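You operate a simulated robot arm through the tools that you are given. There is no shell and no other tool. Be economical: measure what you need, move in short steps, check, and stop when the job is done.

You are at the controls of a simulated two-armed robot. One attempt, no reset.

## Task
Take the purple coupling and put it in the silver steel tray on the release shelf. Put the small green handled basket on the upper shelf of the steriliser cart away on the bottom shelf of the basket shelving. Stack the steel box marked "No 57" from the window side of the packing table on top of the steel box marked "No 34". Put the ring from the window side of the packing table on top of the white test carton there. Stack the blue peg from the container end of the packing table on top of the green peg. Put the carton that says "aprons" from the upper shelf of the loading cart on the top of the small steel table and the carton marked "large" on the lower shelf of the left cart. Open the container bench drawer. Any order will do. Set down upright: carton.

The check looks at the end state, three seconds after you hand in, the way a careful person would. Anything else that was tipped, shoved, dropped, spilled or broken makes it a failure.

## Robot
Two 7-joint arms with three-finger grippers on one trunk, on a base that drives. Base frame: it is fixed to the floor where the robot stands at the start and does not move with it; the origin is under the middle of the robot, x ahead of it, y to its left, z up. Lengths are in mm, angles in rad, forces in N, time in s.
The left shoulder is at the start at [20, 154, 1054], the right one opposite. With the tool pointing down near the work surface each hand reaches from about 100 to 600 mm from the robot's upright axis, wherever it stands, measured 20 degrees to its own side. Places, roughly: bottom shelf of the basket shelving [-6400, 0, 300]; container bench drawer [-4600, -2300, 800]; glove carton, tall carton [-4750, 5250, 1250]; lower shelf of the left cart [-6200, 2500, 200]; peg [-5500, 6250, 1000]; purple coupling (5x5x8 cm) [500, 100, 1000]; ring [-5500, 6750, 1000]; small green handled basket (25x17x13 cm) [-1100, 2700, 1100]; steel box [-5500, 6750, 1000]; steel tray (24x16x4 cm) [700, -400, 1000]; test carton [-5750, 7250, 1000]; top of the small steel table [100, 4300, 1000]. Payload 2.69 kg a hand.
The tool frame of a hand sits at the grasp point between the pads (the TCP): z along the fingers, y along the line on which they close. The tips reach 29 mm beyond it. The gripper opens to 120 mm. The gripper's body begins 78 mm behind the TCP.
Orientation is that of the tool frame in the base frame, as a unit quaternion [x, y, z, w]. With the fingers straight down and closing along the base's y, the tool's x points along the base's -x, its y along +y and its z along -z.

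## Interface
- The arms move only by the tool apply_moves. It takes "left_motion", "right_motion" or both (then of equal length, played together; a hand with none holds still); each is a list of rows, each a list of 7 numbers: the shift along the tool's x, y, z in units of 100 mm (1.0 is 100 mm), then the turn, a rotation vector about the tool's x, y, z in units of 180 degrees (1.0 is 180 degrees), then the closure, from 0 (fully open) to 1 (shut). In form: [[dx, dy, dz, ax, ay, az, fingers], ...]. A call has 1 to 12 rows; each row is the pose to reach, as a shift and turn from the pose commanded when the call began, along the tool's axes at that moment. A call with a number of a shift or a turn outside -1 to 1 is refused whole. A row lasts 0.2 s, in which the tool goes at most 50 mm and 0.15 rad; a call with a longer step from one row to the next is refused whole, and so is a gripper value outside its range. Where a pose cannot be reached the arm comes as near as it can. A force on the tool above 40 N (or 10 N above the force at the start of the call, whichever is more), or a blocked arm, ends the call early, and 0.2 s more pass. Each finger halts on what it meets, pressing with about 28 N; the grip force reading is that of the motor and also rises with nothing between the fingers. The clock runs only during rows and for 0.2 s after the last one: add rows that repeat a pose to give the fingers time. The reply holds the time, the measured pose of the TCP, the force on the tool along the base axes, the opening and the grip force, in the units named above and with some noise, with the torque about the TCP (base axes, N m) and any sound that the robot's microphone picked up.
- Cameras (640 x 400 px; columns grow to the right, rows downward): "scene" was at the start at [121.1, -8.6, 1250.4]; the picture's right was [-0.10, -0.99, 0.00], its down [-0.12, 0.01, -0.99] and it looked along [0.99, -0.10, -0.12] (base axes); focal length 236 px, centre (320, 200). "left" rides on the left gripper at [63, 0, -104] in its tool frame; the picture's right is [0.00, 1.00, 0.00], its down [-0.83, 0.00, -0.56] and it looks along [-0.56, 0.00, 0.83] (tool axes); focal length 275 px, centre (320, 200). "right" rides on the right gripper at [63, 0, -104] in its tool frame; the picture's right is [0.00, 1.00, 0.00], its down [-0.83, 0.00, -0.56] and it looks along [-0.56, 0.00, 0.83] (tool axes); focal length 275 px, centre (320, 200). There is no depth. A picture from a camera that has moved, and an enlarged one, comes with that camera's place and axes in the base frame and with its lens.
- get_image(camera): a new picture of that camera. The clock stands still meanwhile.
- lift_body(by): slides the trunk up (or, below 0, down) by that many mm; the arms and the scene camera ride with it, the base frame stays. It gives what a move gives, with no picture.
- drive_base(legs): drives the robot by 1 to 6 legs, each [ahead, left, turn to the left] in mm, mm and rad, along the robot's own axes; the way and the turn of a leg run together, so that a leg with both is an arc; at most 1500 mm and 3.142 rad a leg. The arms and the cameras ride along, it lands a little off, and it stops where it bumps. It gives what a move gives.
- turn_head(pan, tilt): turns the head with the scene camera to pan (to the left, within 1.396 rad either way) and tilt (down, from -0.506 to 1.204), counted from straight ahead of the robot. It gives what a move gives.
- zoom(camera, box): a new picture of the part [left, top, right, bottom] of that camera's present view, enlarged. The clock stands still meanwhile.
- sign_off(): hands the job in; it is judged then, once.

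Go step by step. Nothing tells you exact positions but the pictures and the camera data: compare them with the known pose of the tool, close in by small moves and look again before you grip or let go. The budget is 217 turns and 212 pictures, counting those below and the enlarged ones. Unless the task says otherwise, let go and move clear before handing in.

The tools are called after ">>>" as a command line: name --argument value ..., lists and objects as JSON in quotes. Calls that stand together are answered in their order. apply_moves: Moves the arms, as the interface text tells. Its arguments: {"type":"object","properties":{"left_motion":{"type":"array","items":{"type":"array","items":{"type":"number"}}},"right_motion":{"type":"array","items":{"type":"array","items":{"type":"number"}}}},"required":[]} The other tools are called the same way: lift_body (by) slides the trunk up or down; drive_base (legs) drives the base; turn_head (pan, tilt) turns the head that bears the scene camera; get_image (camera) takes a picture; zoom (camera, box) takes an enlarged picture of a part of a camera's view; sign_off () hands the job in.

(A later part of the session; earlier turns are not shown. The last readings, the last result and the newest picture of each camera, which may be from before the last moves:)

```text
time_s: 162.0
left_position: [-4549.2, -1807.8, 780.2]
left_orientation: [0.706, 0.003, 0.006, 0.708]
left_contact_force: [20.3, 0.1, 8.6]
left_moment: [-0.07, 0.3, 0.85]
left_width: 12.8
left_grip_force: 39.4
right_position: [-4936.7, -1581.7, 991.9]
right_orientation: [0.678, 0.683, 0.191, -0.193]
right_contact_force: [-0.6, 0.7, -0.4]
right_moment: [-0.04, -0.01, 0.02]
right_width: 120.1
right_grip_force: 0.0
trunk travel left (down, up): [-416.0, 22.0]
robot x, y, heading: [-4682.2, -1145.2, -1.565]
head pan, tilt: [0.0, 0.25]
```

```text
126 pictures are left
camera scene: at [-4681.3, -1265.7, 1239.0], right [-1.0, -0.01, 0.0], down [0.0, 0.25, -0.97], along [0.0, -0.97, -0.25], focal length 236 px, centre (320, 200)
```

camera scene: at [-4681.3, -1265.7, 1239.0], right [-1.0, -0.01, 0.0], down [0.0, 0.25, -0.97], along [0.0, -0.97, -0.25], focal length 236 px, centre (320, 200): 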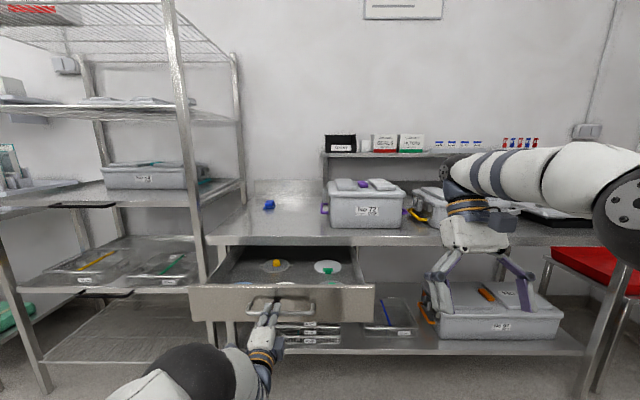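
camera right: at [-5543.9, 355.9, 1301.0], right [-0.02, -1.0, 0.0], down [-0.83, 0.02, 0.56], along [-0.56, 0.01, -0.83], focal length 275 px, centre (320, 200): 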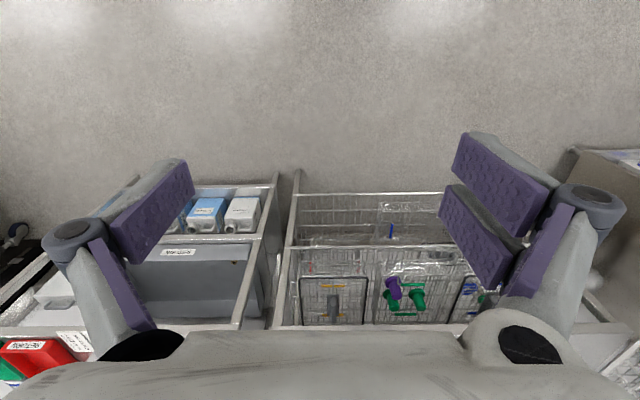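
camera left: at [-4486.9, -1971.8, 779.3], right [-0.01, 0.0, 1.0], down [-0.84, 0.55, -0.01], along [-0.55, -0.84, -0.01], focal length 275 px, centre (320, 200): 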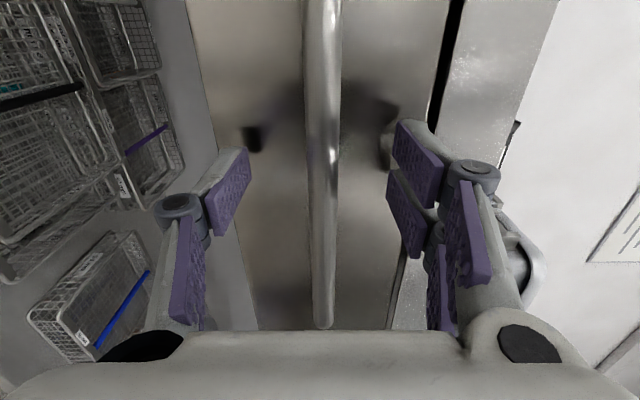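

The drawer stands open by about 270 mm. I let go and back straight away.

>>> apply_moves --left_motion '[[0, 0, 0, 0, 0, 0, 0.7], [0, 0, 0, 0, 0, 0, 0.4], [0, 0, 0, 0, 0, 0, 0.4]]'

>>> drive_base --legs '[[-300, 0, 0]]'

>>> zoom --camera "scene" --box '[180, 140, 420, 340]'

```text
time_s: 162.8
left_position: [-4549.7, -1808.7, 779.2]
left_orientation: [0.707, 0.003, 0.007, 0.707]
left_contact_force: [1.3, -0.9, 0.3]
left_moment: [0.0, -0.02, 0.0]
left_width: 72.1
left_grip_force: 0.1
right_position: [-4936.0, -1581.1, 990.7]
right_orientation: [0.678, 0.683, 0.192, -0.193]
right_contact_force: [0.3, 0.8, 0.5]
right_moment: [-0.01, 0.02, -0.03]
right_width: 120.0
right_grip_force: 0.2
trunk travel left (down, up): [-416.0, 22.0]
robot x, y, heading: [-4685.4, -1143.9, -1.564]
head pan, tilt: [0.0, 0.25]
```

```text
time_s: 164.9
left_position: [-4550.9, -1505.0, 779.5]
left_orientation: [0.707, 0.003, 0.007, 0.707]
left_contact_force: [0.4, -0.4, 1.2]
left_moment: [0.05, 0.03, 0.0]
left_width: 71.9
left_grip_force: 0.1
right_position: [-4938.5, -1277.3, 992.6]
right_orientation: [0.679, 0.682, 0.191, -0.192]
right_contact_force: [0.4, 0.6, -0.2]
right_moment: [0.01, 0.01, 0.02]
right_width: 119.7
right_grip_force: 0.0
trunk travel left (down, up): [-416.0, 22.0]
robot x, y, heading: [-4685.8, -839.9, -1.567]
head pan, tilt: [0.0, 0.25]
```

```text
2.00 times, centred on (300, 240) of scene
camera zoom: at [-4684.7, -962.3, 1238.8], right [-1.0, 0.0, 0.0], down [0.0, 0.25, -0.97], along [0.0, -0.97, -0.25], focal length 472 px, centre (360, 120)
```

zoom: 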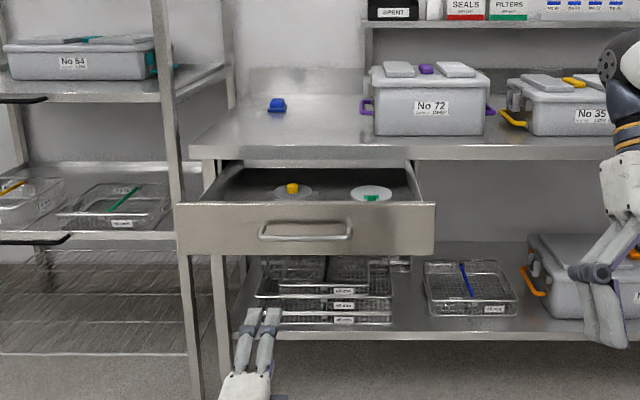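

The drawer is open and its contents are in place. I reverse, tidy the left hand, turn round and drive north to look for the loading cart.

>>> apply_moves --left_motion '[[0, 0.1, -0.1, 0, 0, -0.045, 0.4], [0, 0.2, -0.2, 0, 0, -0.09, 0.4], [0, 0.3, -0.3, 0, 0, -0.135, 0.4], [0, 0.4, -0.4, 0, 0, -0.18, 0.4], [0, 0.5, -0.5, 0, 0, -0.225, 0.4], [0, 0.6, -0.6, 0, 0, -0.27, 0.4], [0, 0.7, -0.7, 0, 0, -0.315, 0.4], [0, 0.8, -0.8, 0, 0, -0.36, 0.4], [0, 0.9, -0.9, 0, 0, -0.405, 0.4], [0, 1.0, -1.0, 0, 0, -0.45, 0.4], [0, 1.0, -1.0, 0, 0, -0.495, 0.4], [0, 1.0, -1.0, 0, 0, -0.5, 0.4]]'

>>> drive_base --legs '[[-500, 0, 0], [0, 0, 3.14]]'

>>> turn_head --pan 0 --tilt 0.1

>>> get_image --camera "scene"

```text
time_s: 167.5
left_position: [-4563.9, -1404.4, 881.5]
left_orientation: [0.497, 0.504, -0.492, 0.507]
left_contact_force: [-0.2, 0.0, -0.4]
left_moment: [-0.04, 0.06, 0.0]
left_width: 71.8
left_grip_force: 0.1
left hand out of reach, approached as far as the arm can: row 11, 12
right_position: [-4938.4, -1278.3, 992.0]
right_orientation: [0.679, 0.683, 0.191, -0.193]
right_contact_force: [0.3, 0.1, 0.1]
right_moment: [0.01, -0.03, 0.02]
right_width: 120.1
right_grip_force: 0.1
trunk travel left (down, up): [-416.0, 22.0]
robot x, y, heading: [-4687.8, -838.5, -1.565]
head pan, tilt: [0.0, 0.25]
```

```text
time_s: 177.9
left_position: [-4826.7, 216.9, 881.3]
left_orientation: [-0.513, 0.487, 0.515, 0.484]
left_contact_force: [0.3, 0.1, 0.1]
left_moment: [0.03, 0.02, 0.03]
left_width: 71.9
left_grip_force: 0.0
right_position: [-4448.4, 104.1, 992.2]
right_orientation: [0.695, -0.666, 0.196, 0.188]
right_contact_force: [-0.2, 0.8, 0.2]
right_moment: [-0.01, 0.02, -0.02]
right_width: 120.5
right_grip_force: 0.1
trunk travel left (down, up): [-416.0, 22.0]
robot x, y, heading: [-4684.4, -337.9, 1.614]
head pan, tilt: [0.0, 0.25]
```

```text
time_s: 178.6
left_position: [-4827.4, 217.4, 879.6]
left_orientation: [-0.511, 0.489, 0.516, 0.483]
left_contact_force: [0.2, -0.1, 0.3]
left_moment: [0.0, 0.01, 0.0]
left_width: 71.9
left_grip_force: 0.0
right_position: [-4448.8, 103.2, 992.7]
right_orientation: [0.695, -0.666, 0.196, 0.188]
right_contact_force: [-0.7, -0.4, -0.2]
right_moment: [-0.01, -0.01, 0.01]
right_width: 119.8
right_grip_force: 0.0
trunk travel left (down, up): [-416.0, 22.0]
robot x, y, heading: [-4688.9, -342.1, 1.612]
head pan, tilt: [0.0, 0.099]
```

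```text
124 pictures are left
camera scene: at [-4690.9, -219.5, 1252.7], right [1.0, 0.04, 0.0], down [0.0, -0.1, -0.99], along [-0.04, 0.99, -0.1], focal length 236 px, centre (320, 200)
```

scene: 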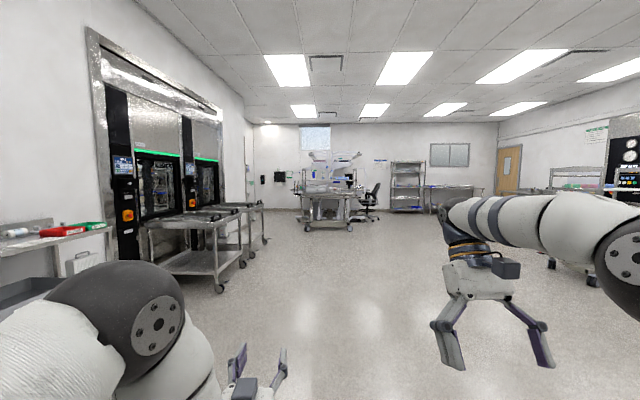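

The way north is clear and a cart stands at about [-4700, 5200]. I drive to y ≈ 3600 and look closely.

>>> drive_base --legs '[[1300, 0, -0.04], [1300, 0, 0], [1250, 0, 0]]'

>>> get_image --camera "scene"

>>> zoom --camera "scene" --box '[200, 100, 440, 300]'

```text
time_s: 197.2
left_position: [-4919.3, 4077.1, 881.5]
left_orientation: [-0.508, 0.492, 0.511, 0.488]
left_contact_force: [-0.7, -0.5, -0.3]
left_moment: [-0.01, -0.03, 0.03]
left_width: 72.0
left_grip_force: 0.0
right_position: [-4542.3, 3955.3, 992.7]
right_orientation: [0.689, -0.672, 0.195, 0.189]
right_contact_force: [-0.4, 0.2, 0.5]
right_moment: [0.0, 0.0, -0.04]
right_width: 119.8
right_grip_force: 0.2
trunk travel left (down, up): [-416.0, 22.0]
robot x, y, heading: [-4786.6, 3514.7, 1.591]
head pan, tilt: [0.0, 0.099]
```

```text
123 pictures are left
camera scene: at [-4790.0, 3638.2, 1252.7], right [1.0, 0.02, 0.0], down [0.0, -0.1, -0.99], along [-0.02, 0.99, -0.1], focal length 236 px, centre (320, 200)
```

scene: 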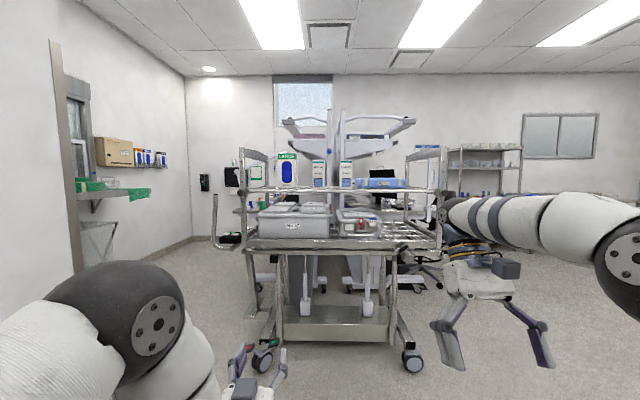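

```text
2.00 times, centred on (320, 200) of scene
camera zoom: at [-4790.0, 3638.2, 1252.7], right [1.0, 0.02, 0.0], down [0.0, -0.1, -0.99], along [-0.02, 0.99, -0.1], focal length 472 px, centre (320, 200)
```

zoom: 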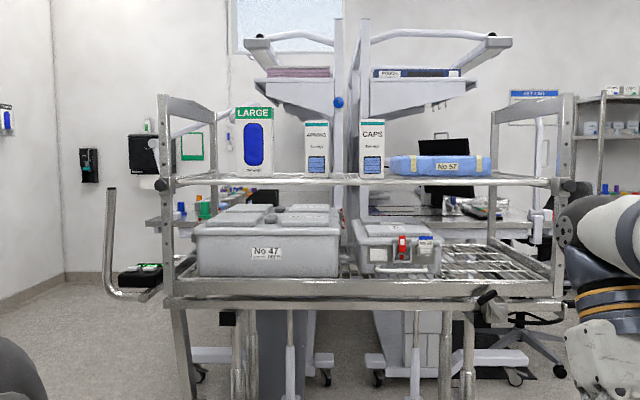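

I see LARGE at the left, then APRONS, CAPS and a blue pack on the upper shelf (surface about z 1170). I raise both hands pointing straight forward, so the cartons can be gripped from the front.

>>> apply_moves --left_motion '[[-0.1, 0, 0, 0, 0, 0, 0], [-0.2, 0, 0, 0, 0, 0, 0], [-0.3, 0, 0, 0, 0, 0, 0], [-0.4, 0, 0, 0, 0, 0, 0], [-0.5, 0, 0, 0, 0, 0, 0], [-0.6, 0, 0, 0, 0, 0, 0], [-0.7, 0, 0, 0, 0, 0, 0], [-0.8, 0, 0, 0, 0, 0, 0], [-0.9, 0, 0, 0, 0, 0, 0], [-1.0, 0, 0, 0, 0, 0, 0], [-1.0, 0, 0, 0, 0, 0, 0], [-1.0, 0, 0, 0, 0, 0, 0]]' --right_motion '[[0, 0, 0, 0, -0.045, 0, 0], [0, 0, 0, 0, -0.09, 0, 0], [0, 0, 0, 0, -0.135, 0, 0], [0, 0, 0, 0, -0.18, 0, 0], [0, 0, 0, 0, -0.225, 0, 0], [0, 0, 0, 0, -0.27, 0, 0], [0, 0, 0, 0, -0.315, 0, 0], [0, 0, 0, 0, -0.36, 0, 0], [0, 0, 0, 0, -0.405, 0, 0], [0, 0, 0, 0, -0.45, 0, 0], [0, 0, 0, 0, -0.495, 0, 0], [0, 0, 0, 0, -0.54, 0, 0]]'

>>> apply_moves --left_motion '[[-0.3, 0, 0, 0, 0, 0, 0], [-0.6, 0, 0, 0, 0, 0, 0], [-0.9, 0, 0, 0, 0, 0, 0], [-1.0, 0, 0, 0, 0, 0, 0]]' --right_motion '[[0, 0, 0, 0, -0.045, 0, 0], [0, 0, 0, 0, -0.09, 0, 0], [0, 0, 0, 0, -0.135, 0, 0], [0, 0, 0, 0, -0.135, 0, 0]]'

>>> apply_moves --left_motion '[[-0.3, 0, 0, 0, 0, 0, 0], [-0.6, 0, 0, 0, 0, 0, 0], [-0.9, 0, 0, 0, 0, 0, 0], [-1.0, 0, 0, 0, 0, 0, 0]]' --right_motion '[[-0.3, 0, 0, 0, 0, 0, 0], [-0.6, 0, 0, 0, 0, 0, 0], [-0.9, 0, 0, 0, 0, 0, 0], [-1.0, 0, 0, 0, 0, 0, 0]]'

>>> get_image --camera "scene"

```text
time_s: 199.8
left_position: [-4917.0, 4077.2, 980.5]
left_orientation: [-0.507, 0.493, 0.511, 0.488]
left_contact_force: [-0.3, -0.7, 0.2]
left_moment: [0.02, -0.01, 0.03]
left_width: 120.1
left_grip_force: 0.1
right_position: [-4540.9, 3966.1, 992.2]
right_orientation: [0.601, -0.588, -0.388, -0.378]
right_contact_force: [-0.2, 0.0, 0.1]
right_moment: [0.03, -0.01, -0.01]
right_width: 120.0
right_grip_force: 0.1
right hand out of reach, approached as far as the arm can: row 12
trunk travel left (down, up): [-416.0, 22.0]
robot x, y, heading: [-4786.8, 3513.9, 1.593]
head pan, tilt: [0.0, 0.099]
```

```text
time_s: 200.8
left_position: [-4915.9, 4076.7, 1081.5]
left_orientation: [-0.508, 0.493, 0.511, 0.488]
left_contact_force: [0.6, -0.3, -0.1]
left_moment: [-0.02, -0.02, -0.01]
left_width: 119.8
left_grip_force: 0.0
right_position: [-4545.2, 3978.6, 992.2]
right_orientation: [0.58, -0.559, -0.429, -0.409]
right_contact_force: [-0.3, 0.1, -0.4]
right_moment: [0.01, 0.0, -0.03]
right_width: 120.1
right_grip_force: 0.0
right hand out of reach, approached as far as the arm can: row 1, 2, 3, 4
trunk travel left (down, up): [-416.0, 22.0]
robot x, y, heading: [-4784.2, 3516.4, 1.593]
head pan, tilt: [0.0, 0.099]
```

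```text
time_s: 201.8
left_position: [-4916.2, 4076.7, 1181.7]
left_orientation: [-0.508, 0.493, 0.511, 0.488]
left_contact_force: [0.3, -0.7, -0.6]
left_moment: [0.02, -0.02, 0.03]
left_width: 119.7
left_grip_force: 0.1
right_position: [-4544.7, 4007.8, 1088.7]
right_orientation: [0.581, -0.559, -0.429, -0.408]
right_contact_force: [-0.4, -0.5, 0.1]
right_moment: [0.01, 0.04, 0.01]
right_width: 120.0
right_grip_force: 0.1
trunk travel left (down, up): [-416.0, 22.0]
robot x, y, heading: [-4790.2, 3517.7, 1.597]
head pan, tilt: [0.0, 0.099]
```

```text
121 pictures are left
camera scene: at [-4790.0, 3638.1, 1252.7], right [1.0, 0.02, 0.0], down [0.0, -0.1, -1.0], along [-0.02, 0.99, -0.1], focal length 236 px, centre (320, 200)
```

scene: 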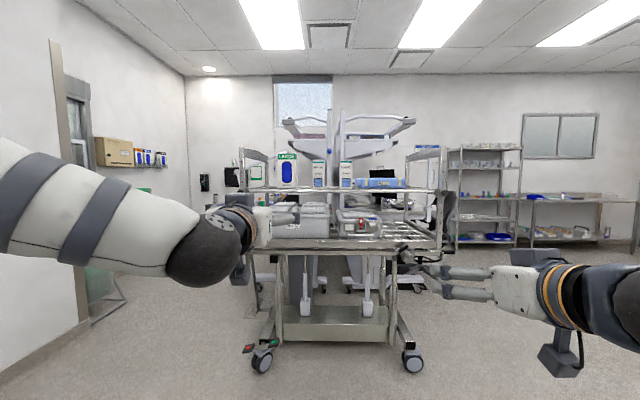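

Both hands are rising. I raise the left to about 1260, drive 600 mm closer, and look from both cameras.

>>> apply_moves --left_motion '[[-0.3, 0, 0, 0, 0, 0, 0], [-0.6, 0, 0, 0, 0, 0, 0], [-0.8, 0, 0, 0, 0, 0, 0]]'

>>> drive_base --legs '[[600, 0, -0.022]]'

>>> get_image --camera "scene"

>>> get_image --camera "left"

```text
time_s: 202.6
left_position: [-4916.3, 4077.4, 1260.7]
left_orientation: [-0.509, 0.492, 0.512, 0.487]
left_contact_force: [1.1, 0.9, 1.1]
left_moment: [0.03, 0.02, 0.02]
left_width: 120.2
left_grip_force: 0.1
right_position: [-4543.2, 4007.5, 1089.1]
right_orientation: [0.58, -0.56, -0.428, -0.409]
right_contact_force: [0.2, 0.0, 0.4]
right_moment: [0.02, 0.0, 0.01]
right_width: 119.8
right_grip_force: 0.1
trunk travel left (down, up): [-416.0, 22.0]
robot x, y, heading: [-4785.0, 3516.8, 1.59]
head pan, tilt: [0.0, 0.099]
```

```text
time_s: 205.9
left_position: [-4908.7, 4669.5, 1259.9]
left_orientation: [-0.501, 0.499, 0.505, 0.494]
left_contact_force: [0.1, -0.1, 0.1]
left_moment: [0.01, -0.02, 0.01]
left_width: 120.0
left_grip_force: 0.0
right_position: [-4539.5, 4590.7, 1089.0]
right_orientation: [0.573, -0.567, -0.423, -0.414]
right_contact_force: [0.6, 1.3, 0.0]
right_moment: [0.0, 0.02, 0.02]
right_width: 119.8
right_grip_force: 0.0
trunk travel left (down, up): [-416.0, 22.0]
robot x, y, heading: [-4795.5, 4104.3, 1.564]
head pan, tilt: [0.0, 0.099]
```

```text
120 pictures are left
camera scene: at [-4793.3, 4227.2, 1252.7], right [1.0, 0.0, 0.0], down [0.0, -0.1, -0.99], along [0.0, 0.99, -0.1], focal length 236 px, centre (320, 200)
```

scene: 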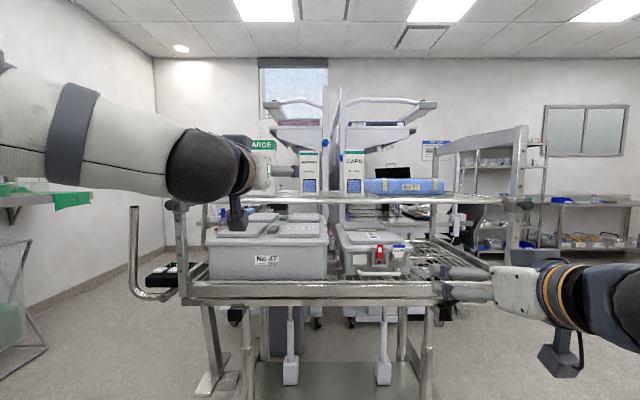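

```text
119 pictures are left
camera left: at [-4908.6, 4566.3, 1197.7], right [-1.0, -0.01, 0.01], down [0.02, -0.55, 0.83], along [-0.01, 0.83, 0.56], focal length 275 px, centre (320, 200)
```

left: 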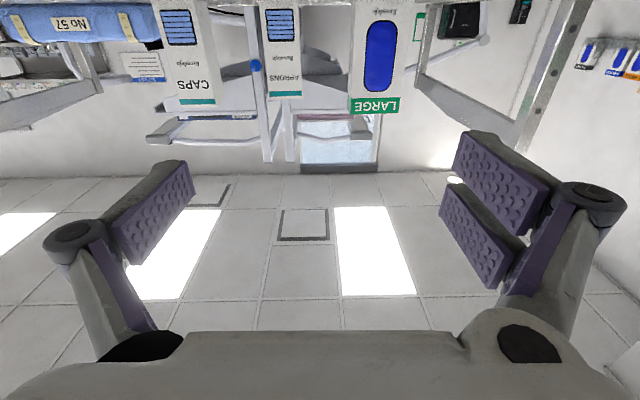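

APRONS is at about x -4832, front face y ≈ 5236, z 1176–1358, roughly 85 mm wide. LARGE is about 130 mm wide at x ≈ -5050. I pull the right hand back a little, line the left hand up with APRONS and drive in part way.

>>> apply_moves --right_motion '[[0, 0, -0.3, 0, 0, 0, 0], [0, 0, -0.6, 0, 0, 0, 0], [0, 0, -1.0, 0, 0, 0, 0]]'

>>> drive_base --legs '[[0, -77, 0], [440, 0, 0.005]]'

>>> get_image --camera "left"

>>> get_image --camera "scene"

```text
time_s: 206.7
left_position: [-4909.3, 4669.0, 1261.6]
left_orientation: [-0.501, 0.499, 0.506, 0.494]
left_contact_force: [0.1, -0.3, -0.2]
left_moment: [0.0, 0.01, 0.03]
left_width: 119.8
left_grip_force: 0.0
right_position: [-4535.0, 4506.7, 1130.9]
right_orientation: [0.574, -0.566, -0.423, -0.413]
right_contact_force: [-0.6, -0.5, -0.6]
right_moment: [0.01, -0.03, 0.02]
right_width: 120.5
right_grip_force: 0.0
right hand out of reach, approached as far as the arm can: row 3
trunk travel left (down, up): [-416.0, 22.0]
robot x, y, heading: [-4796.5, 4103.3, 1.569]
head pan, tilt: [0.0, 0.099]
```

```text
time_s: 210.2
left_position: [-4837.7, 5100.7, 1260.1]
left_orientation: [-0.505, 0.495, 0.508, 0.491]
left_contact_force: [0.3, -1.0, -0.2]
left_moment: [0.02, -0.03, 0.0]
left_width: 119.7
left_grip_force: 0.0
right_position: [-4461.0, 4942.5, 1130.8]
right_orientation: [0.576, -0.564, -0.424, -0.412]
right_contact_force: [0.3, 0.5, 0.1]
right_moment: [0.01, -0.01, 0.0]
right_width: 119.8
right_grip_force: 0.0
trunk travel left (down, up): [-416.0, 22.0]
robot x, y, heading: [-4718.0, 4537.3, 1.585]
head pan, tilt: [0.0, 0.099]
```

```text
118 pictures are left
camera left: at [-4836.1, 4997.0, 1197.7], right [-1.0, -0.02, 0.01], down [0.02, -0.55, 0.83], along [-0.01, 0.83, 0.56], focal length 275 px, centre (320, 200)
```

left: 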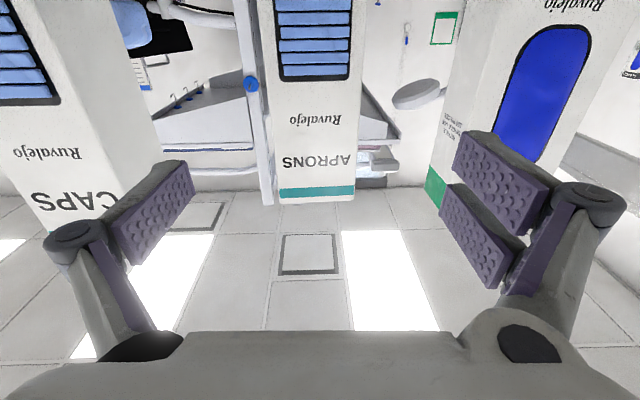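

```text
117 pictures are left
camera scene: at [-4717.8, 4659.0, 1252.7], right [1.0, 0.01, 0.0], down [0.0, -0.1, -0.99], along [-0.01, 0.99, -0.1], focal length 236 px, centre (320, 200)
```

scene: 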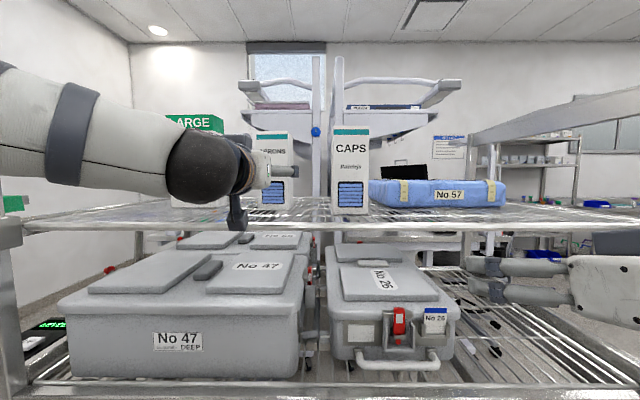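

APRONS lies centred between the open fingers. I extend the hand forward 160 mm around it and check.

>>> apply_moves --left_motion '[[0, 0, 0.35, 0, 0, 0, 0], [0, 0, 0.7, 0, 0, 0, 0], [0, 0, 1.0, 0, 0, 0, 0]]'

>>> apply_moves --left_motion '[[0, -0.03, 0.3, 0, 0, 0, 0], [0, -0.03, 0.6, 0, 0, 0, 0], [0, -0.03, 0.6, 0, 0, 0, 0]]'

>>> get_image --camera "left"

>>> zoom --camera "scene" --box '[160, 90, 400, 250]'

```text
time_s: 211.0
left_position: [-4839.3, 5202.7, 1261.6]
left_orientation: [-0.504, 0.497, 0.507, 0.492]
left_contact_force: [0.6, -0.1, -0.7]
left_moment: [-0.01, -0.01, -0.01]
left_width: 120.0
left_grip_force: 0.0
right_position: [-4460.9, 4942.5, 1130.2]
right_orientation: [0.577, -0.564, -0.425, -0.411]
right_contact_force: [0.0, -0.7, -0.2]
right_moment: [0.01, -0.03, -0.01]
right_width: 120.3
right_grip_force: 0.1
trunk travel left (down, up): [-416.0, 22.0]
robot x, y, heading: [-4717.1, 4540.9, 1.578]
head pan, tilt: [0.0, 0.099]
```

```text
time_s: 211.8
left_position: [-4839.9, 5261.7, 1263.3]
left_orientation: [-0.503, 0.497, 0.508, 0.492]
left_contact_force: [-1.2, 0.1, 0.2]
left_moment: [0.01, 0.01, 0.0]
left_width: 119.6
left_grip_force: 0.1
right_position: [-4461.6, 4941.7, 1131.1]
right_orientation: [0.576, -0.564, -0.425, -0.412]
right_contact_force: [-0.3, -0.3, 0.3]
right_moment: [0.0, 0.02, 0.04]
right_width: 119.9
right_grip_force: 0.0
trunk travel left (down, up): [-416.0, 22.0]
robot x, y, heading: [-4715.6, 4534.8, 1.58]
head pan, tilt: [0.0, 0.099]
```

```text
116 pictures are left
camera left: at [-4837.9, 5156.8, 1199.9], right [-1.0, -0.02, 0.01], down [0.02, -0.56, 0.83], along [-0.01, 0.83, 0.56], focal length 275 px, centre (320, 200)
```

left: 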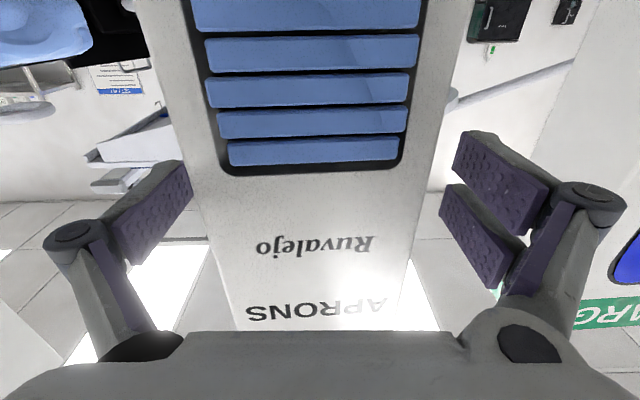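

```text
2.50 times, centred on (280, 170) of scene
camera zoom: at [-4717.9, 4658.1, 1252.8], right [1.0, 0.01, 0.0], down [0.0, -0.1, -1.0], along [-0.01, 1.0, -0.1], focal length 590 px, centre (420, 275)
```

zoom: 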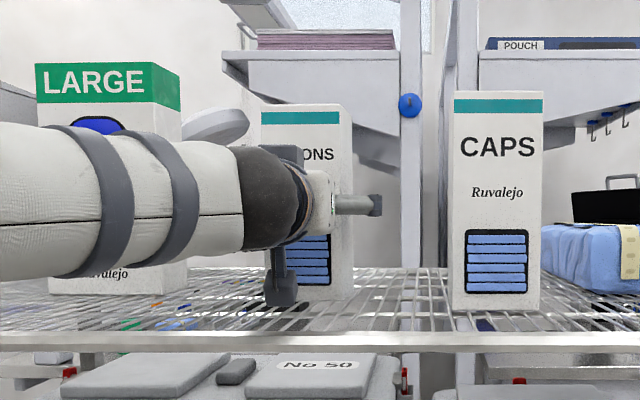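

APRONS is between the pads. I close, lift 40 mm and check.

>>> apply_moves --left_motion '[[0, 0, 0, 0, 0, 0, 0.3], [0, 0, 0, 0, 0, 0, 0.6], [0, 0, 0, 0, 0, 0, 0.8], [0, 0, 0, 0, 0, 0, 0.8], [-0.2, 0, 0, 0, 0, 0, 0.8], [-0.4, 0, 0, 0, 0, 0, 0.8], [-0.4, 0, 0, 0, 0, 0, 0.8]]'

>>> zoom --camera "scene" --box '[160, 90, 400, 250]'

```text
time_s: 213.4
left_position: [-4838.6, 5259.1, 1303.3]
left_orientation: [-0.504, 0.497, 0.507, 0.492]
left_contact_force: [0.4, -0.6, -3.0]
left_moment: [-0.01, -0.03, 0.02]
left_width: 78.0
left_grip_force: 28.0
right_position: [-4461.9, 4942.1, 1130.8]
right_orientation: [0.577, -0.564, -0.425, -0.411]
right_contact_force: [-0.4, 0.1, 0.4]
right_moment: [0.0, 0.0, -0.01]
right_width: 120.1
right_grip_force: 0.1
trunk travel left (down, up): [-416.0, 22.0]
robot x, y, heading: [-4719.8, 4536.2, 1.575]
head pan, tilt: [0.0, 0.099]
```

```text
2.50 times, centred on (280, 170) of scene
camera zoom: at [-4717.9, 4658.9, 1252.6], right [1.0, 0.01, 0.0], down [0.0, -0.1, -0.99], along [-0.01, 0.99, -0.1], focal length 590 px, centre (420, 275)
```

zoom: 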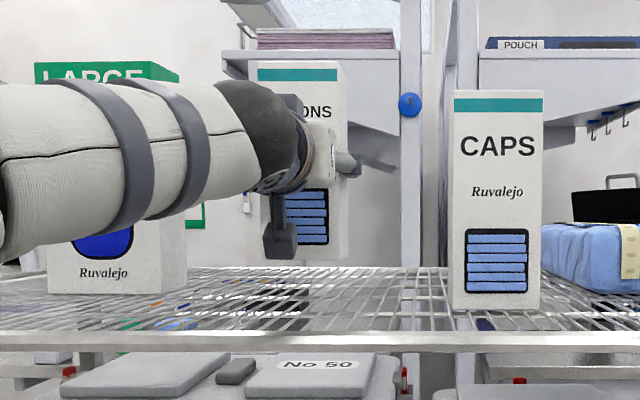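

APRONS is held firmly (3 N, opening 78 mm). I back away from the cart, draw the arm in a bit, turn to face +x, and look for the small steel table.

>>> drive_base --legs '[[-650, 0, 0]]'

>>> apply_moves --left_motion '[[0.1, 0, -0.4, 0, 0, 0, 0.8], [0.2, 0, -0.8, 0, 0, 0, 0.8], [0.3, 0, -1.0, 0, 0, 0, 0.8]]'

>>> drive_base --legs '[[0, 0, -1.571]]'

>>> get_image --camera "scene"

```text
time_s: 217.1
left_position: [-4835.2, 4603.2, 1302.1]
left_orientation: [-0.505, 0.495, 0.508, 0.491]
left_contact_force: [-0.1, -0.2, -2.6]
left_moment: [-0.02, 0.02, -0.01]
left_width: 77.4
left_grip_force: 27.7
right_position: [-4455.8, 4286.0, 1130.9]
right_orientation: [0.577, -0.564, -0.425, -0.411]
right_contact_force: [-0.2, -0.6, 0.3]
right_moment: [-0.05, -0.01, 0.0]
right_width: 120.0
right_grip_force: 0.0
trunk travel left (down, up): [-416.0, 22.0]
robot x, y, heading: [-4709.1, 3883.8, 1.583]
head pan, tilt: [0.0, 0.099]
```

```text
time_s: 217.9
left_position: [-4831.0, 4501.9, 1272.2]
left_orientation: [-0.505, 0.495, 0.508, 0.492]
left_contact_force: [0.0, 0.0, -2.8]
left_moment: [-0.02, 0.02, 0.0]
left_width: 77.7
left_grip_force: 28.3
right_position: [-4456.4, 4286.1, 1130.1]
right_orientation: [0.577, -0.563, -0.425, -0.411]
right_contact_force: [-0.1, -1.0, 0.6]
right_moment: [-0.01, -0.02, 0.04]
right_width: 120.1
right_grip_force: 0.1
trunk travel left (down, up): [-416.0, 22.0]
robot x, y, heading: [-4709.0, 3878.5, 1.575]
head pan, tilt: [0.0, 0.099]
```

```text
time_s: 222.2
left_position: [-4083.1, 3982.5, 1272.5]
left_orientation: [0.004, 0.707, 0.001, 0.707]
left_contact_force: [-0.6, -0.2, -2.4]
left_moment: [-0.02, 0.01, -0.03]
left_width: 77.7
left_grip_force: 28.3
right_position: [-4311.2, 3612.7, 1130.5]
right_orientation: [0.001, 0.806, 0.002, 0.591]
right_contact_force: [-0.4, 0.1, 0.7]
right_moment: [0.03, -0.03, -0.01]
right_width: 120.0
right_grip_force: 0.1
trunk travel left (down, up): [-416.0, 22.0]
robot x, y, heading: [-4709.4, 3880.4, -0.018]
head pan, tilt: [0.0, 0.099]
```

```text
113 pictures are left
camera scene: at [-4589.6, 3877.9, 1252.7], right [-0.02, -1.0, 0.0], down [-0.1, 0.0, -0.99], along [0.99, -0.02, -0.1], focal length 236 px, centre (320, 200)
```

scene: 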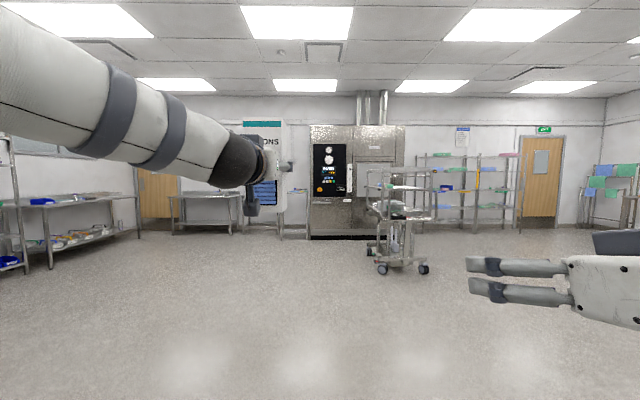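

The small steel table is ahead near the steriliser. I drive across to about x -950 and look.

>>> drive_base --legs '[[1250, 100, 0.009], [1250, 100, 0.009], [1250, 100, 0]]'

>>> turn_head --pan 0 --tilt 0.35

>>> get_image --camera "scene"

```text
time_s: 240.2
left_position: [-376.9, 4287.1, 1271.3]
left_orientation: [-0.006, 0.707, 0.011, 0.707]
left_contact_force: [0.2, -0.6, -2.6]
left_moment: [0.03, 0.06, 0.02]
left_width: 77.8
left_grip_force: 27.6
right_position: [-595.6, 3911.5, 1130.1]
right_orientation: [-0.008, 0.807, 0.009, 0.591]
right_contact_force: [0.1, 0.3, -0.5]
right_moment: [0.0, 0.03, -0.04]
right_width: 120.3
right_grip_force: 0.0
trunk travel left (down, up): [-416.0, 22.0]
robot x, y, heading: [-1004.8, 4169.4, 0.005]
head pan, tilt: [0.0, 0.099]
```

```text
time_s: 240.9
left_position: [-377.2, 4286.0, 1271.4]
left_orientation: [-0.006, 0.707, 0.01, 0.707]
left_contact_force: [0.4, 0.0, -2.2]
left_moment: [0.02, 0.01, 0.0]
left_width: 77.4
left_grip_force: 27.9
right_position: [-596.2, 3911.8, 1129.6]
right_orientation: [-0.008, 0.807, 0.009, 0.591]
right_contact_force: [-0.2, 0.5, 0.0]
right_moment: [0.02, 0.02, -0.03]
right_width: 119.8
right_grip_force: 0.1
trunk travel left (down, up): [-416.0, 22.0]
robot x, y, heading: [-1001.3, 4168.2, 0.004]
head pan, tilt: [0.0, 0.351]
```

```text
112 pictures are left
camera scene: at [-879.0, 4170.2, 1229.4], right [0.01, -1.0, 0.0], down [-0.34, 0.0, -0.94], along [0.94, 0.01, -0.34], focal length 236 px, centre (320, 200)
```

scene: 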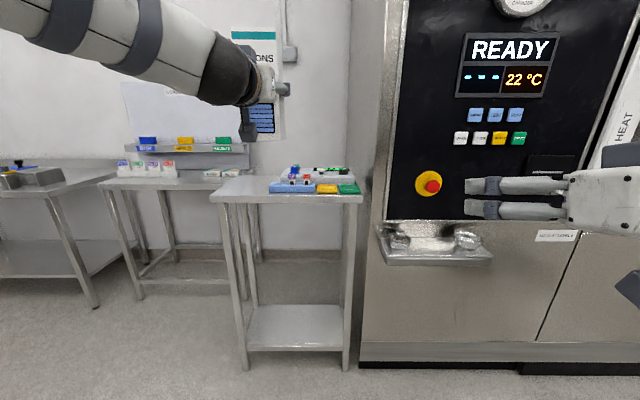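

The small steel table's top is at about z 924, spanning y 4026–4597. A rack covers its right part, so the left part (y 4400–4590) is free. I shift left and lower the carton in front of the table.

>>> drive_base --legs '[[0, 208, 0]]'

>>> apply_moves --left_motion '[[0.35, 0, 0, 0, 0, 0, 0.8], [0.7, 0, 0, 0, 0, 0, 0.8], [1.0, 0, 0, 0, 0, 0, 0.8]]'

>>> apply_moves --left_motion '[[0.35, 0, 0, 0, 0, 0, 0.8], [0.7, 0, 0, 0, 0, 0, 0.8], [1.0, 0, 0, 0, 0, 0, 0.8]]'

>>> drive_base --legs '[[200, 0, 0]]'

>>> get_image --camera "scene"

>>> get_image --camera "left"

```text
time_s: 243.1
left_position: [-377.3, 4491.3, 1271.8]
left_orientation: [-0.003, 0.708, 0.009, 0.707]
left_contact_force: [-0.2, -0.1, -4.2]
left_moment: [-0.01, 0.02, -0.01]
left_width: 77.8
left_grip_force: 28.0
right_position: [-598.2, 4117.9, 1129.6]
right_orientation: [-0.007, 0.807, 0.008, 0.59]
right_contact_force: [0.1, 0.3, 0.5]
right_moment: [-0.03, 0.01, 0.0]
right_width: 120.1
right_grip_force: 0.1
trunk travel left (down, up): [-416.0, 22.0]
robot x, y, heading: [-1001.1, 4373.7, 0.002]
head pan, tilt: [0.0, 0.351]
```

```text
time_s: 243.9
left_position: [-376.3, 4492.6, 1171.6]
left_orientation: [-0.005, 0.708, 0.009, 0.707]
left_contact_force: [-0.6, -0.6, -2.0]
left_moment: [0.03, 0.0, 0.03]
left_width: 77.4
left_grip_force: 28.0
right_position: [-597.0, 4117.5, 1130.3]
right_orientation: [-0.007, 0.807, 0.008, 0.591]
right_contact_force: [0.5, -0.2, -0.3]
right_moment: [0.0, 0.0, -0.02]
right_width: 120.3
right_grip_force: 0.0
trunk travel left (down, up): [-416.0, 22.0]
robot x, y, heading: [-999.9, 4375.3, 0.001]
head pan, tilt: [0.0, 0.351]
```

```text
time_s: 244.7
left_position: [-376.8, 4493.9, 1071.6]
left_orientation: [-0.004, 0.707, 0.008, 0.707]
left_contact_force: [0.2, -0.6, -2.9]
left_moment: [-0.01, 0.06, 0.02]
left_width: 77.7
left_grip_force: 28.0
right_position: [-597.1, 4116.3, 1131.0]
right_orientation: [-0.006, 0.806, 0.007, 0.591]
right_contact_force: [0.1, -0.8, 0.3]
right_moment: [-0.01, 0.04, 0.01]
right_width: 119.9
right_grip_force: 0.0
trunk travel left (down, up): [-416.0, 22.0]
robot x, y, heading: [-998.5, 4377.7, 0.005]
head pan, tilt: [0.0, 0.351]
```

```text
time_s: 246.3
left_position: [-176.4, 4496.7, 1070.3]
left_orientation: [-0.004, 0.708, 0.01, 0.706]
left_contact_force: [0.5, 0.0, -1.9]
left_moment: [-0.02, 0.0, 0.0]
left_width: 77.9
left_grip_force: 28.0
right_position: [-396.2, 4118.6, 1130.3]
right_orientation: [-0.007, 0.807, 0.009, 0.59]
right_contact_force: [0.0, -0.7, 1.1]
right_moment: [0.01, 0.0, 0.03]
right_width: 120.0
right_grip_force: 0.0
trunk travel left (down, up): [-416.0, 22.0]
robot x, y, heading: [-804.5, 4377.3, 0.004]
head pan, tilt: [0.0, 0.351]
```

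```text
111 pictures are left
camera scene: at [-678.6, 4377.5, 1229.2], right [0.0, -1.0, 0.0], down [-0.34, 0.0, -0.94], along [0.94, 0.0, -0.34], focal length 236 px, centre (320, 200)
```

scene: 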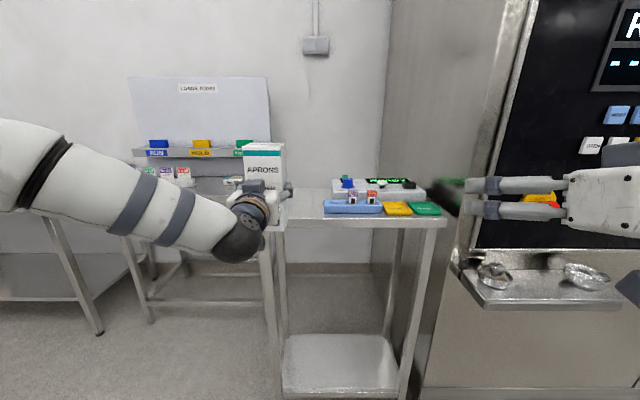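

```text
110 pictures are left
camera left: at [-281.1, 4495.4, 1007.6], right [-0.02, 1.0, 0.01], down [-0.55, -0.02, 0.83], along [0.83, 0.01, 0.55], focal length 275 px, centre (320, 200)
```

left: 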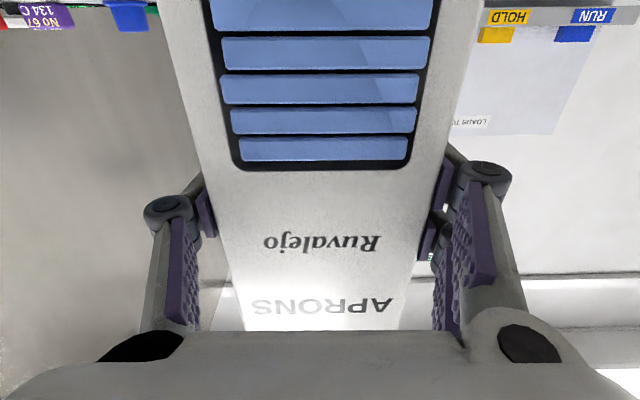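

The carton is clear of the table. The rack's left end is at y ≈ 4362 and the table's left edge at about 4540, so I aim for y 4455. I shift right 42 mm and drive forward 250 mm.

>>> drive_base --legs '[[0, -42, 0], [245, 0, 0]]'

>>> turn_head --pan 0.2 --tilt 0.6

>>> get_image --camera "scene"

```text
time_s: 248.7
left_position: [63.0, 4454.7, 1071.8]
left_orientation: [-0.004, 0.708, 0.011, 0.706]
left_contact_force: [-0.2, 0.4, -2.4]
left_moment: [-0.02, 0.01, 0.0]
left_width: 77.7
left_grip_force: 27.5
right_position: [-155.7, 4078.2, 1131.0]
right_orientation: [-0.008, 0.807, 0.009, 0.591]
right_contact_force: [-0.1, -0.2, -0.7]
right_moment: [-0.01, -0.04, -0.02]
right_width: 120.0
right_grip_force: 0.1
trunk travel left (down, up): [-416.0, 22.0]
robot x, y, heading: [-563.0, 4336.8, 0.003]
head pan, tilt: [0.0, 0.351]
```

```text
time_s: 249.5
left_position: [61.7, 4455.5, 1070.9]
left_orientation: [-0.005, 0.708, 0.011, 0.707]
left_contact_force: [0.0, 0.5, -2.8]
left_moment: [0.02, 0.02, 0.03]
left_width: 77.7
left_grip_force: 28.5
right_position: [-155.5, 4078.1, 1129.4]
right_orientation: [-0.008, 0.807, 0.009, 0.591]
right_contact_force: [0.7, -1.1, 0.8]
right_moment: [0.0, 0.01, 0.01]
right_width: 120.2
right_grip_force: 0.0
trunk travel left (down, up): [-416.0, 22.0]
robot x, y, heading: [-561.8, 4334.8, 0.004]
head pan, tilt: [0.201, 0.6]
```

```text
109 pictures are left
camera scene: at [-445.8, 4354.1, 1206.6], right [0.2, -0.98, 0.0], down [-0.55, -0.12, -0.83], along [0.81, 0.17, -0.56], focal length 236 px, centre (320, 200)
```

scene: 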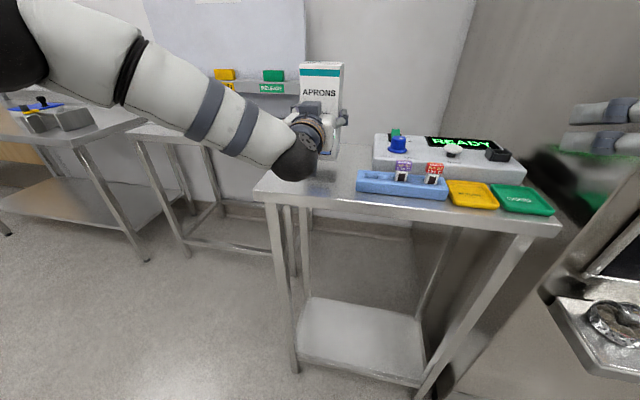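

The table's left edge is at y ≈ 4586, so the carton is well over free surface. I lower it 45 mm, then by small steps until it touches.

>>> apply_moves --left_motion '[[0.2, 0, 0, 0, 0, 0, 0.8], [0.4, 0, 0, 0, 0, 0, 0.8], [0.46, 0, 0, 0, 0, 0, 0.8], [0.46, 0, 0, 0, 0, 0, 0.8]]'

>>> zoom --camera "scene" --box '[240, 50, 420, 210]'

```text
time_s: 250.4
left_position: [60.0, 4456.2, 1040.4]
left_orientation: [-0.007, 0.697, 0.01, 0.717]
left_contact_force: [-9.1, 1.1, 27.4]
left_moment: [-0.35, 4.22, -0.22]
left_width: 77.7
left_grip_force: 27.9
right_position: [-159.0, 4078.4, 1132.5]
right_orientation: [-0.008, 0.806, 0.009, 0.592]
right_contact_force: [-0.9, 0.4, -0.1]
right_moment: [0.0, 0.0, 0.01]
right_width: 120.3
right_grip_force: 0.2
trunk travel left (down, up): [-416.0, 22.0]
robot x, y, heading: [-556.5, 4331.4, 0.005]
head pan, tilt: [0.201, 0.6]
stopped in row 4 (left hand): the force on the tool passed its limit at 44 N (the readings are from after the stop); the commanded pose is now the measured one
```

```text
2.50 times, centred on (330, 130) of scene
camera zoom: at [-449.3, 4353.9, 1207.0], right [0.21, -0.98, 0.0], down [-0.55, -0.12, -0.83], along [0.81, 0.17, -0.56], focal length 590 px, centre (295, 375)
```

zoom: 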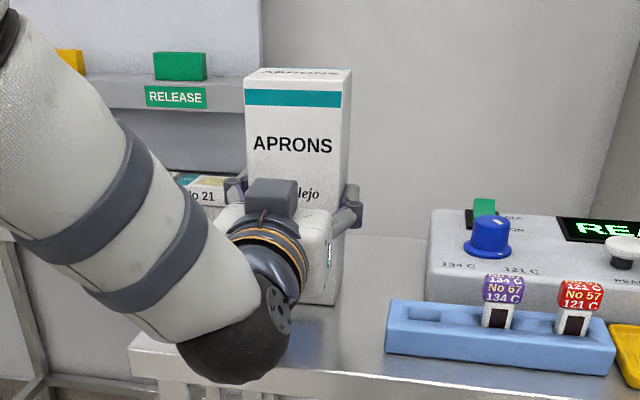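

The stop came from the hand's camera touching the table's front edge, because the moment points about 110 mm behind the grip. I raise, straighten, and move the carton 42 mm back so the camera stays outside the edge, then lower again.

>>> apply_moves --left_motion '[[-0.25, 0, 0, 0, 0.005, 0, 0.8], [-0.25, 0, -0.25, 0, 0.009, 0, 0.8], [-0.25, 0, -0.42, 0, 0.009, 0, 0.8], [-0.25, 0, -0.42, 0, 0.009, 0, 0.8]]'

>>> get_image --camera "left"

>>> get_image --camera "scene"

```text
time_s: 251.4
left_position: [20.8, 4455.6, 1058.3]
left_orientation: [-0.006, 0.712, 0.011, 0.703]
left_contact_force: [-0.1, 0.1, -1.1]
left_moment: [0.0, 0.02, 0.01]
left_width: 77.8
left_grip_force: 27.9
right_position: [-156.3, 4078.6, 1131.1]
right_orientation: [-0.007, 0.806, 0.009, 0.591]
right_contact_force: [-0.5, 0.6, -0.4]
right_moment: [0.0, -0.01, -0.01]
right_width: 120.1
right_grip_force: 0.0
trunk travel left (down, up): [-416.0, 22.0]
robot x, y, heading: [-563.3, 4338.1, 0.003]
head pan, tilt: [0.201, 0.6]
```

```text
107 pictures are left
camera left: at [-83.7, 4453.9, 996.2], right [-0.02, 1.0, 0.01], down [-0.55, -0.02, 0.84], along [0.84, 0.01, 0.55], focal length 275 px, centre (320, 200)
```

left: 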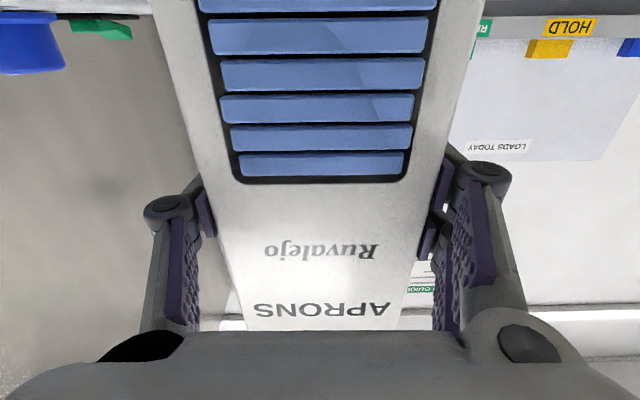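

```text
106 pictures are left
camera scene: at [-445.6, 4354.1, 1206.5], right [0.2, -0.98, 0.0], down [-0.55, -0.12, -0.82], along [0.81, 0.17, -0.57], focal length 236 px, centre (320, 200)
```

scene: 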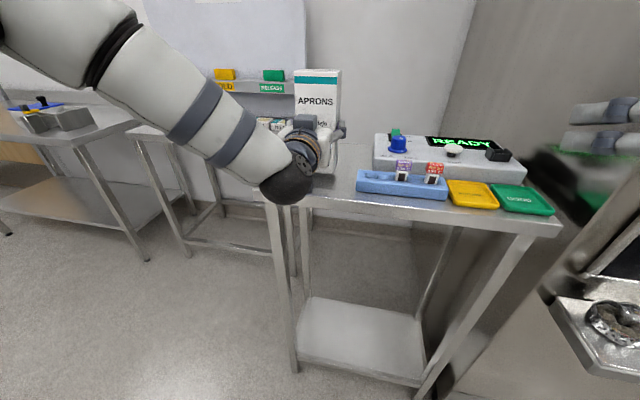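

I lower the carton in small steps until it touches the table.

>>> apply_moves --left_motion '[[0.2, 0, 0, 0, -0.004, 0, 0.8], [0.33, 0, 0, 0, -0.004, 0, 0.8], [0.33, 0, 0, 0, -0.004, 0, 0.8]]'

>>> apply_moves --left_motion '[[0.06, 0, 0, 0, 0, 0, 0.8], [0.06, 0, 0, 0, 0, 0, 0.8]]'

>>> zoom --camera "scene" --box '[240, 60, 400, 230]'

```text
time_s: 252.2
left_position: [20.2, 4455.5, 1031.3]
left_orientation: [-0.008, 0.703, 0.01, 0.711]
left_contact_force: [2.4, -1.3, 30.6]
left_moment: [-0.91, -0.73, -0.01]
left_width: 78.5
left_grip_force: 28.3
right_position: [-160.0, 4077.5, 1132.8]
right_orientation: [-0.007, 0.806, 0.009, 0.592]
right_contact_force: [0.2, -0.6, -0.9]
right_moment: [0.01, 0.0, 0.01]
right_width: 120.0
right_grip_force: 0.0
trunk travel left (down, up): [-416.0, 22.0]
robot x, y, heading: [-564.3, 4330.6, 0.004]
head pan, tilt: [0.201, 0.6]
```

```text
time_s: 252.8
left_position: [18.3, 4455.4, 1022.5]
left_orientation: [-0.006, 0.704, 0.011, 0.711]
left_contact_force: [3.7, -3.9, 30.4]
left_moment: [-0.56, -0.66, -0.1]
left_width: 77.7
left_grip_force: 28.0
right_position: [-158.8, 4076.9, 1131.5]
right_orientation: [-0.007, 0.805, 0.009, 0.593]
right_contact_force: [0.3, 0.1, 0.4]
right_moment: [-0.01, 0.01, 0.0]
right_width: 120.2
right_grip_force: 0.1
trunk travel left (down, up): [-416.0, 22.0]
robot x, y, heading: [-563.6, 4337.3, 0.002]
head pan, tilt: [0.201, 0.6]
```

```text
2.35 times, centred on (320, 145) of scene
camera zoom: at [-447.7, 4353.1, 1206.8], right [0.2, -0.98, 0.0], down [-0.55, -0.12, -0.83], along [0.81, 0.17, -0.56], focal length 555 px, centre (320, 329)
```

zoom: 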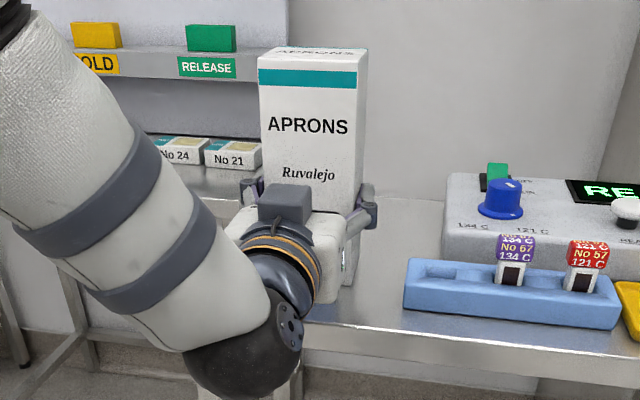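

The carton stands on the table now (force near the grip, no lever). I relieve the pressure, open, and draw straight back.

>>> apply_moves --left_motion '[[-0.06, 0, 0, 0, 0, 0, 0.8], [-0.06, 0, 0, 0, 0, 0, 0.3], [-0.06, 0, 0, 0, 0, 0, 0.12], [-0.06, 0, 0, 0, 0, 0, 0.12], [-0.06, 0, -0.3, 0, 0, 0, 0.1], [-0.06, 0, -0.7, 0, 0, 0, 0.1], [-0.06, 0, -1.0, 0, 0, 0, 0.1]]'

>>> drive_base --legs '[[-400, 0, 0]]'

>>> turn_head --pan 0.1 --tilt 0.4

>>> zoom --camera "scene" --box '[240, 80, 440, 260]'

```text
time_s: 254.4
left_position: [-80.6, 4454.9, 1024.8]
left_orientation: [-0.006, 0.707, 0.01, 0.708]
left_contact_force: [-0.2, 0.9, -0.2]
left_moment: [-0.02, 0.0, 0.02]
left_width: 108.0
left_grip_force: 0.1
right_position: [-156.3, 4078.2, 1130.5]
right_orientation: [-0.008, 0.806, 0.009, 0.592]
right_contact_force: [0.9, -0.1, 0.1]
right_moment: [0.0, -0.01, 0.02]
right_width: 119.9
right_grip_force: 0.0
trunk travel left (down, up): [-416.0, 22.0]
robot x, y, heading: [-562.4, 4336.3, 0.008]
head pan, tilt: [0.201, 0.6]
```

```text
time_s: 256.9
left_position: [-486.2, 4453.7, 1022.6]
left_orientation: [-0.01, 0.707, 0.014, 0.707]
left_contact_force: [-0.2, -0.3, 0.8]
left_moment: [-0.03, 0.02, 0.0]
left_width: 107.9
left_grip_force: 0.1
right_position: [-558.6, 4077.5, 1130.2]
right_orientation: [-0.011, 0.807, 0.011, 0.591]
right_contact_force: [0.5, 0.3, -0.1]
right_moment: [0.0, 0.04, -0.03]
right_width: 119.9
right_grip_force: 0.1
trunk travel left (down, up): [-416.0, 22.0]
robot x, y, heading: [-966.0, 4329.6, 0.013]
head pan, tilt: [0.201, 0.6]
```

```text
time_s: 257.6
left_position: [-484.8, 4454.8, 1023.0]
left_orientation: [-0.009, 0.707, 0.014, 0.707]
left_contact_force: [-0.4, -0.2, -0.2]
left_moment: [-0.04, 0.01, 0.0]
left_width: 107.8
left_grip_force: 0.1
right_position: [-559.5, 4078.3, 1132.0]
right_orientation: [-0.011, 0.806, 0.012, 0.592]
right_contact_force: [0.4, -0.4, 0.4]
right_moment: [0.01, -0.03, -0.03]
right_width: 120.0
right_grip_force: 0.1
trunk travel left (down, up): [-416.0, 22.0]
robot x, y, heading: [-965.8, 4333.6, 0.012]
head pan, tilt: [0.099, 0.4]
```

```text
2.22 times, centred on (340, 170) of scene
camera zoom: at [-843.7, 4342.7, 1224.7], right [0.11, -0.99, 0.0], down [-0.39, -0.04, -0.92], along [0.91, 0.1, -0.39], focal length 524 px, centre (276, 267)
```

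zoom: 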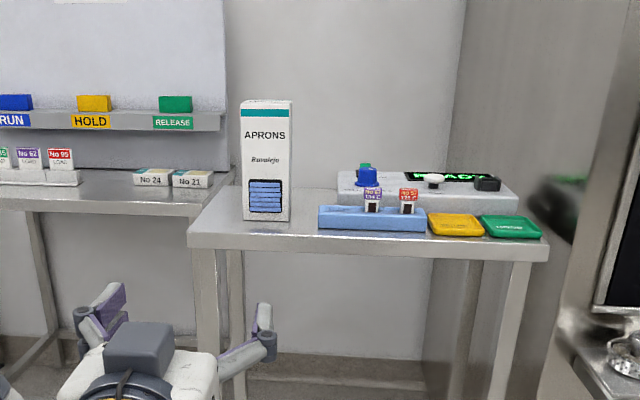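

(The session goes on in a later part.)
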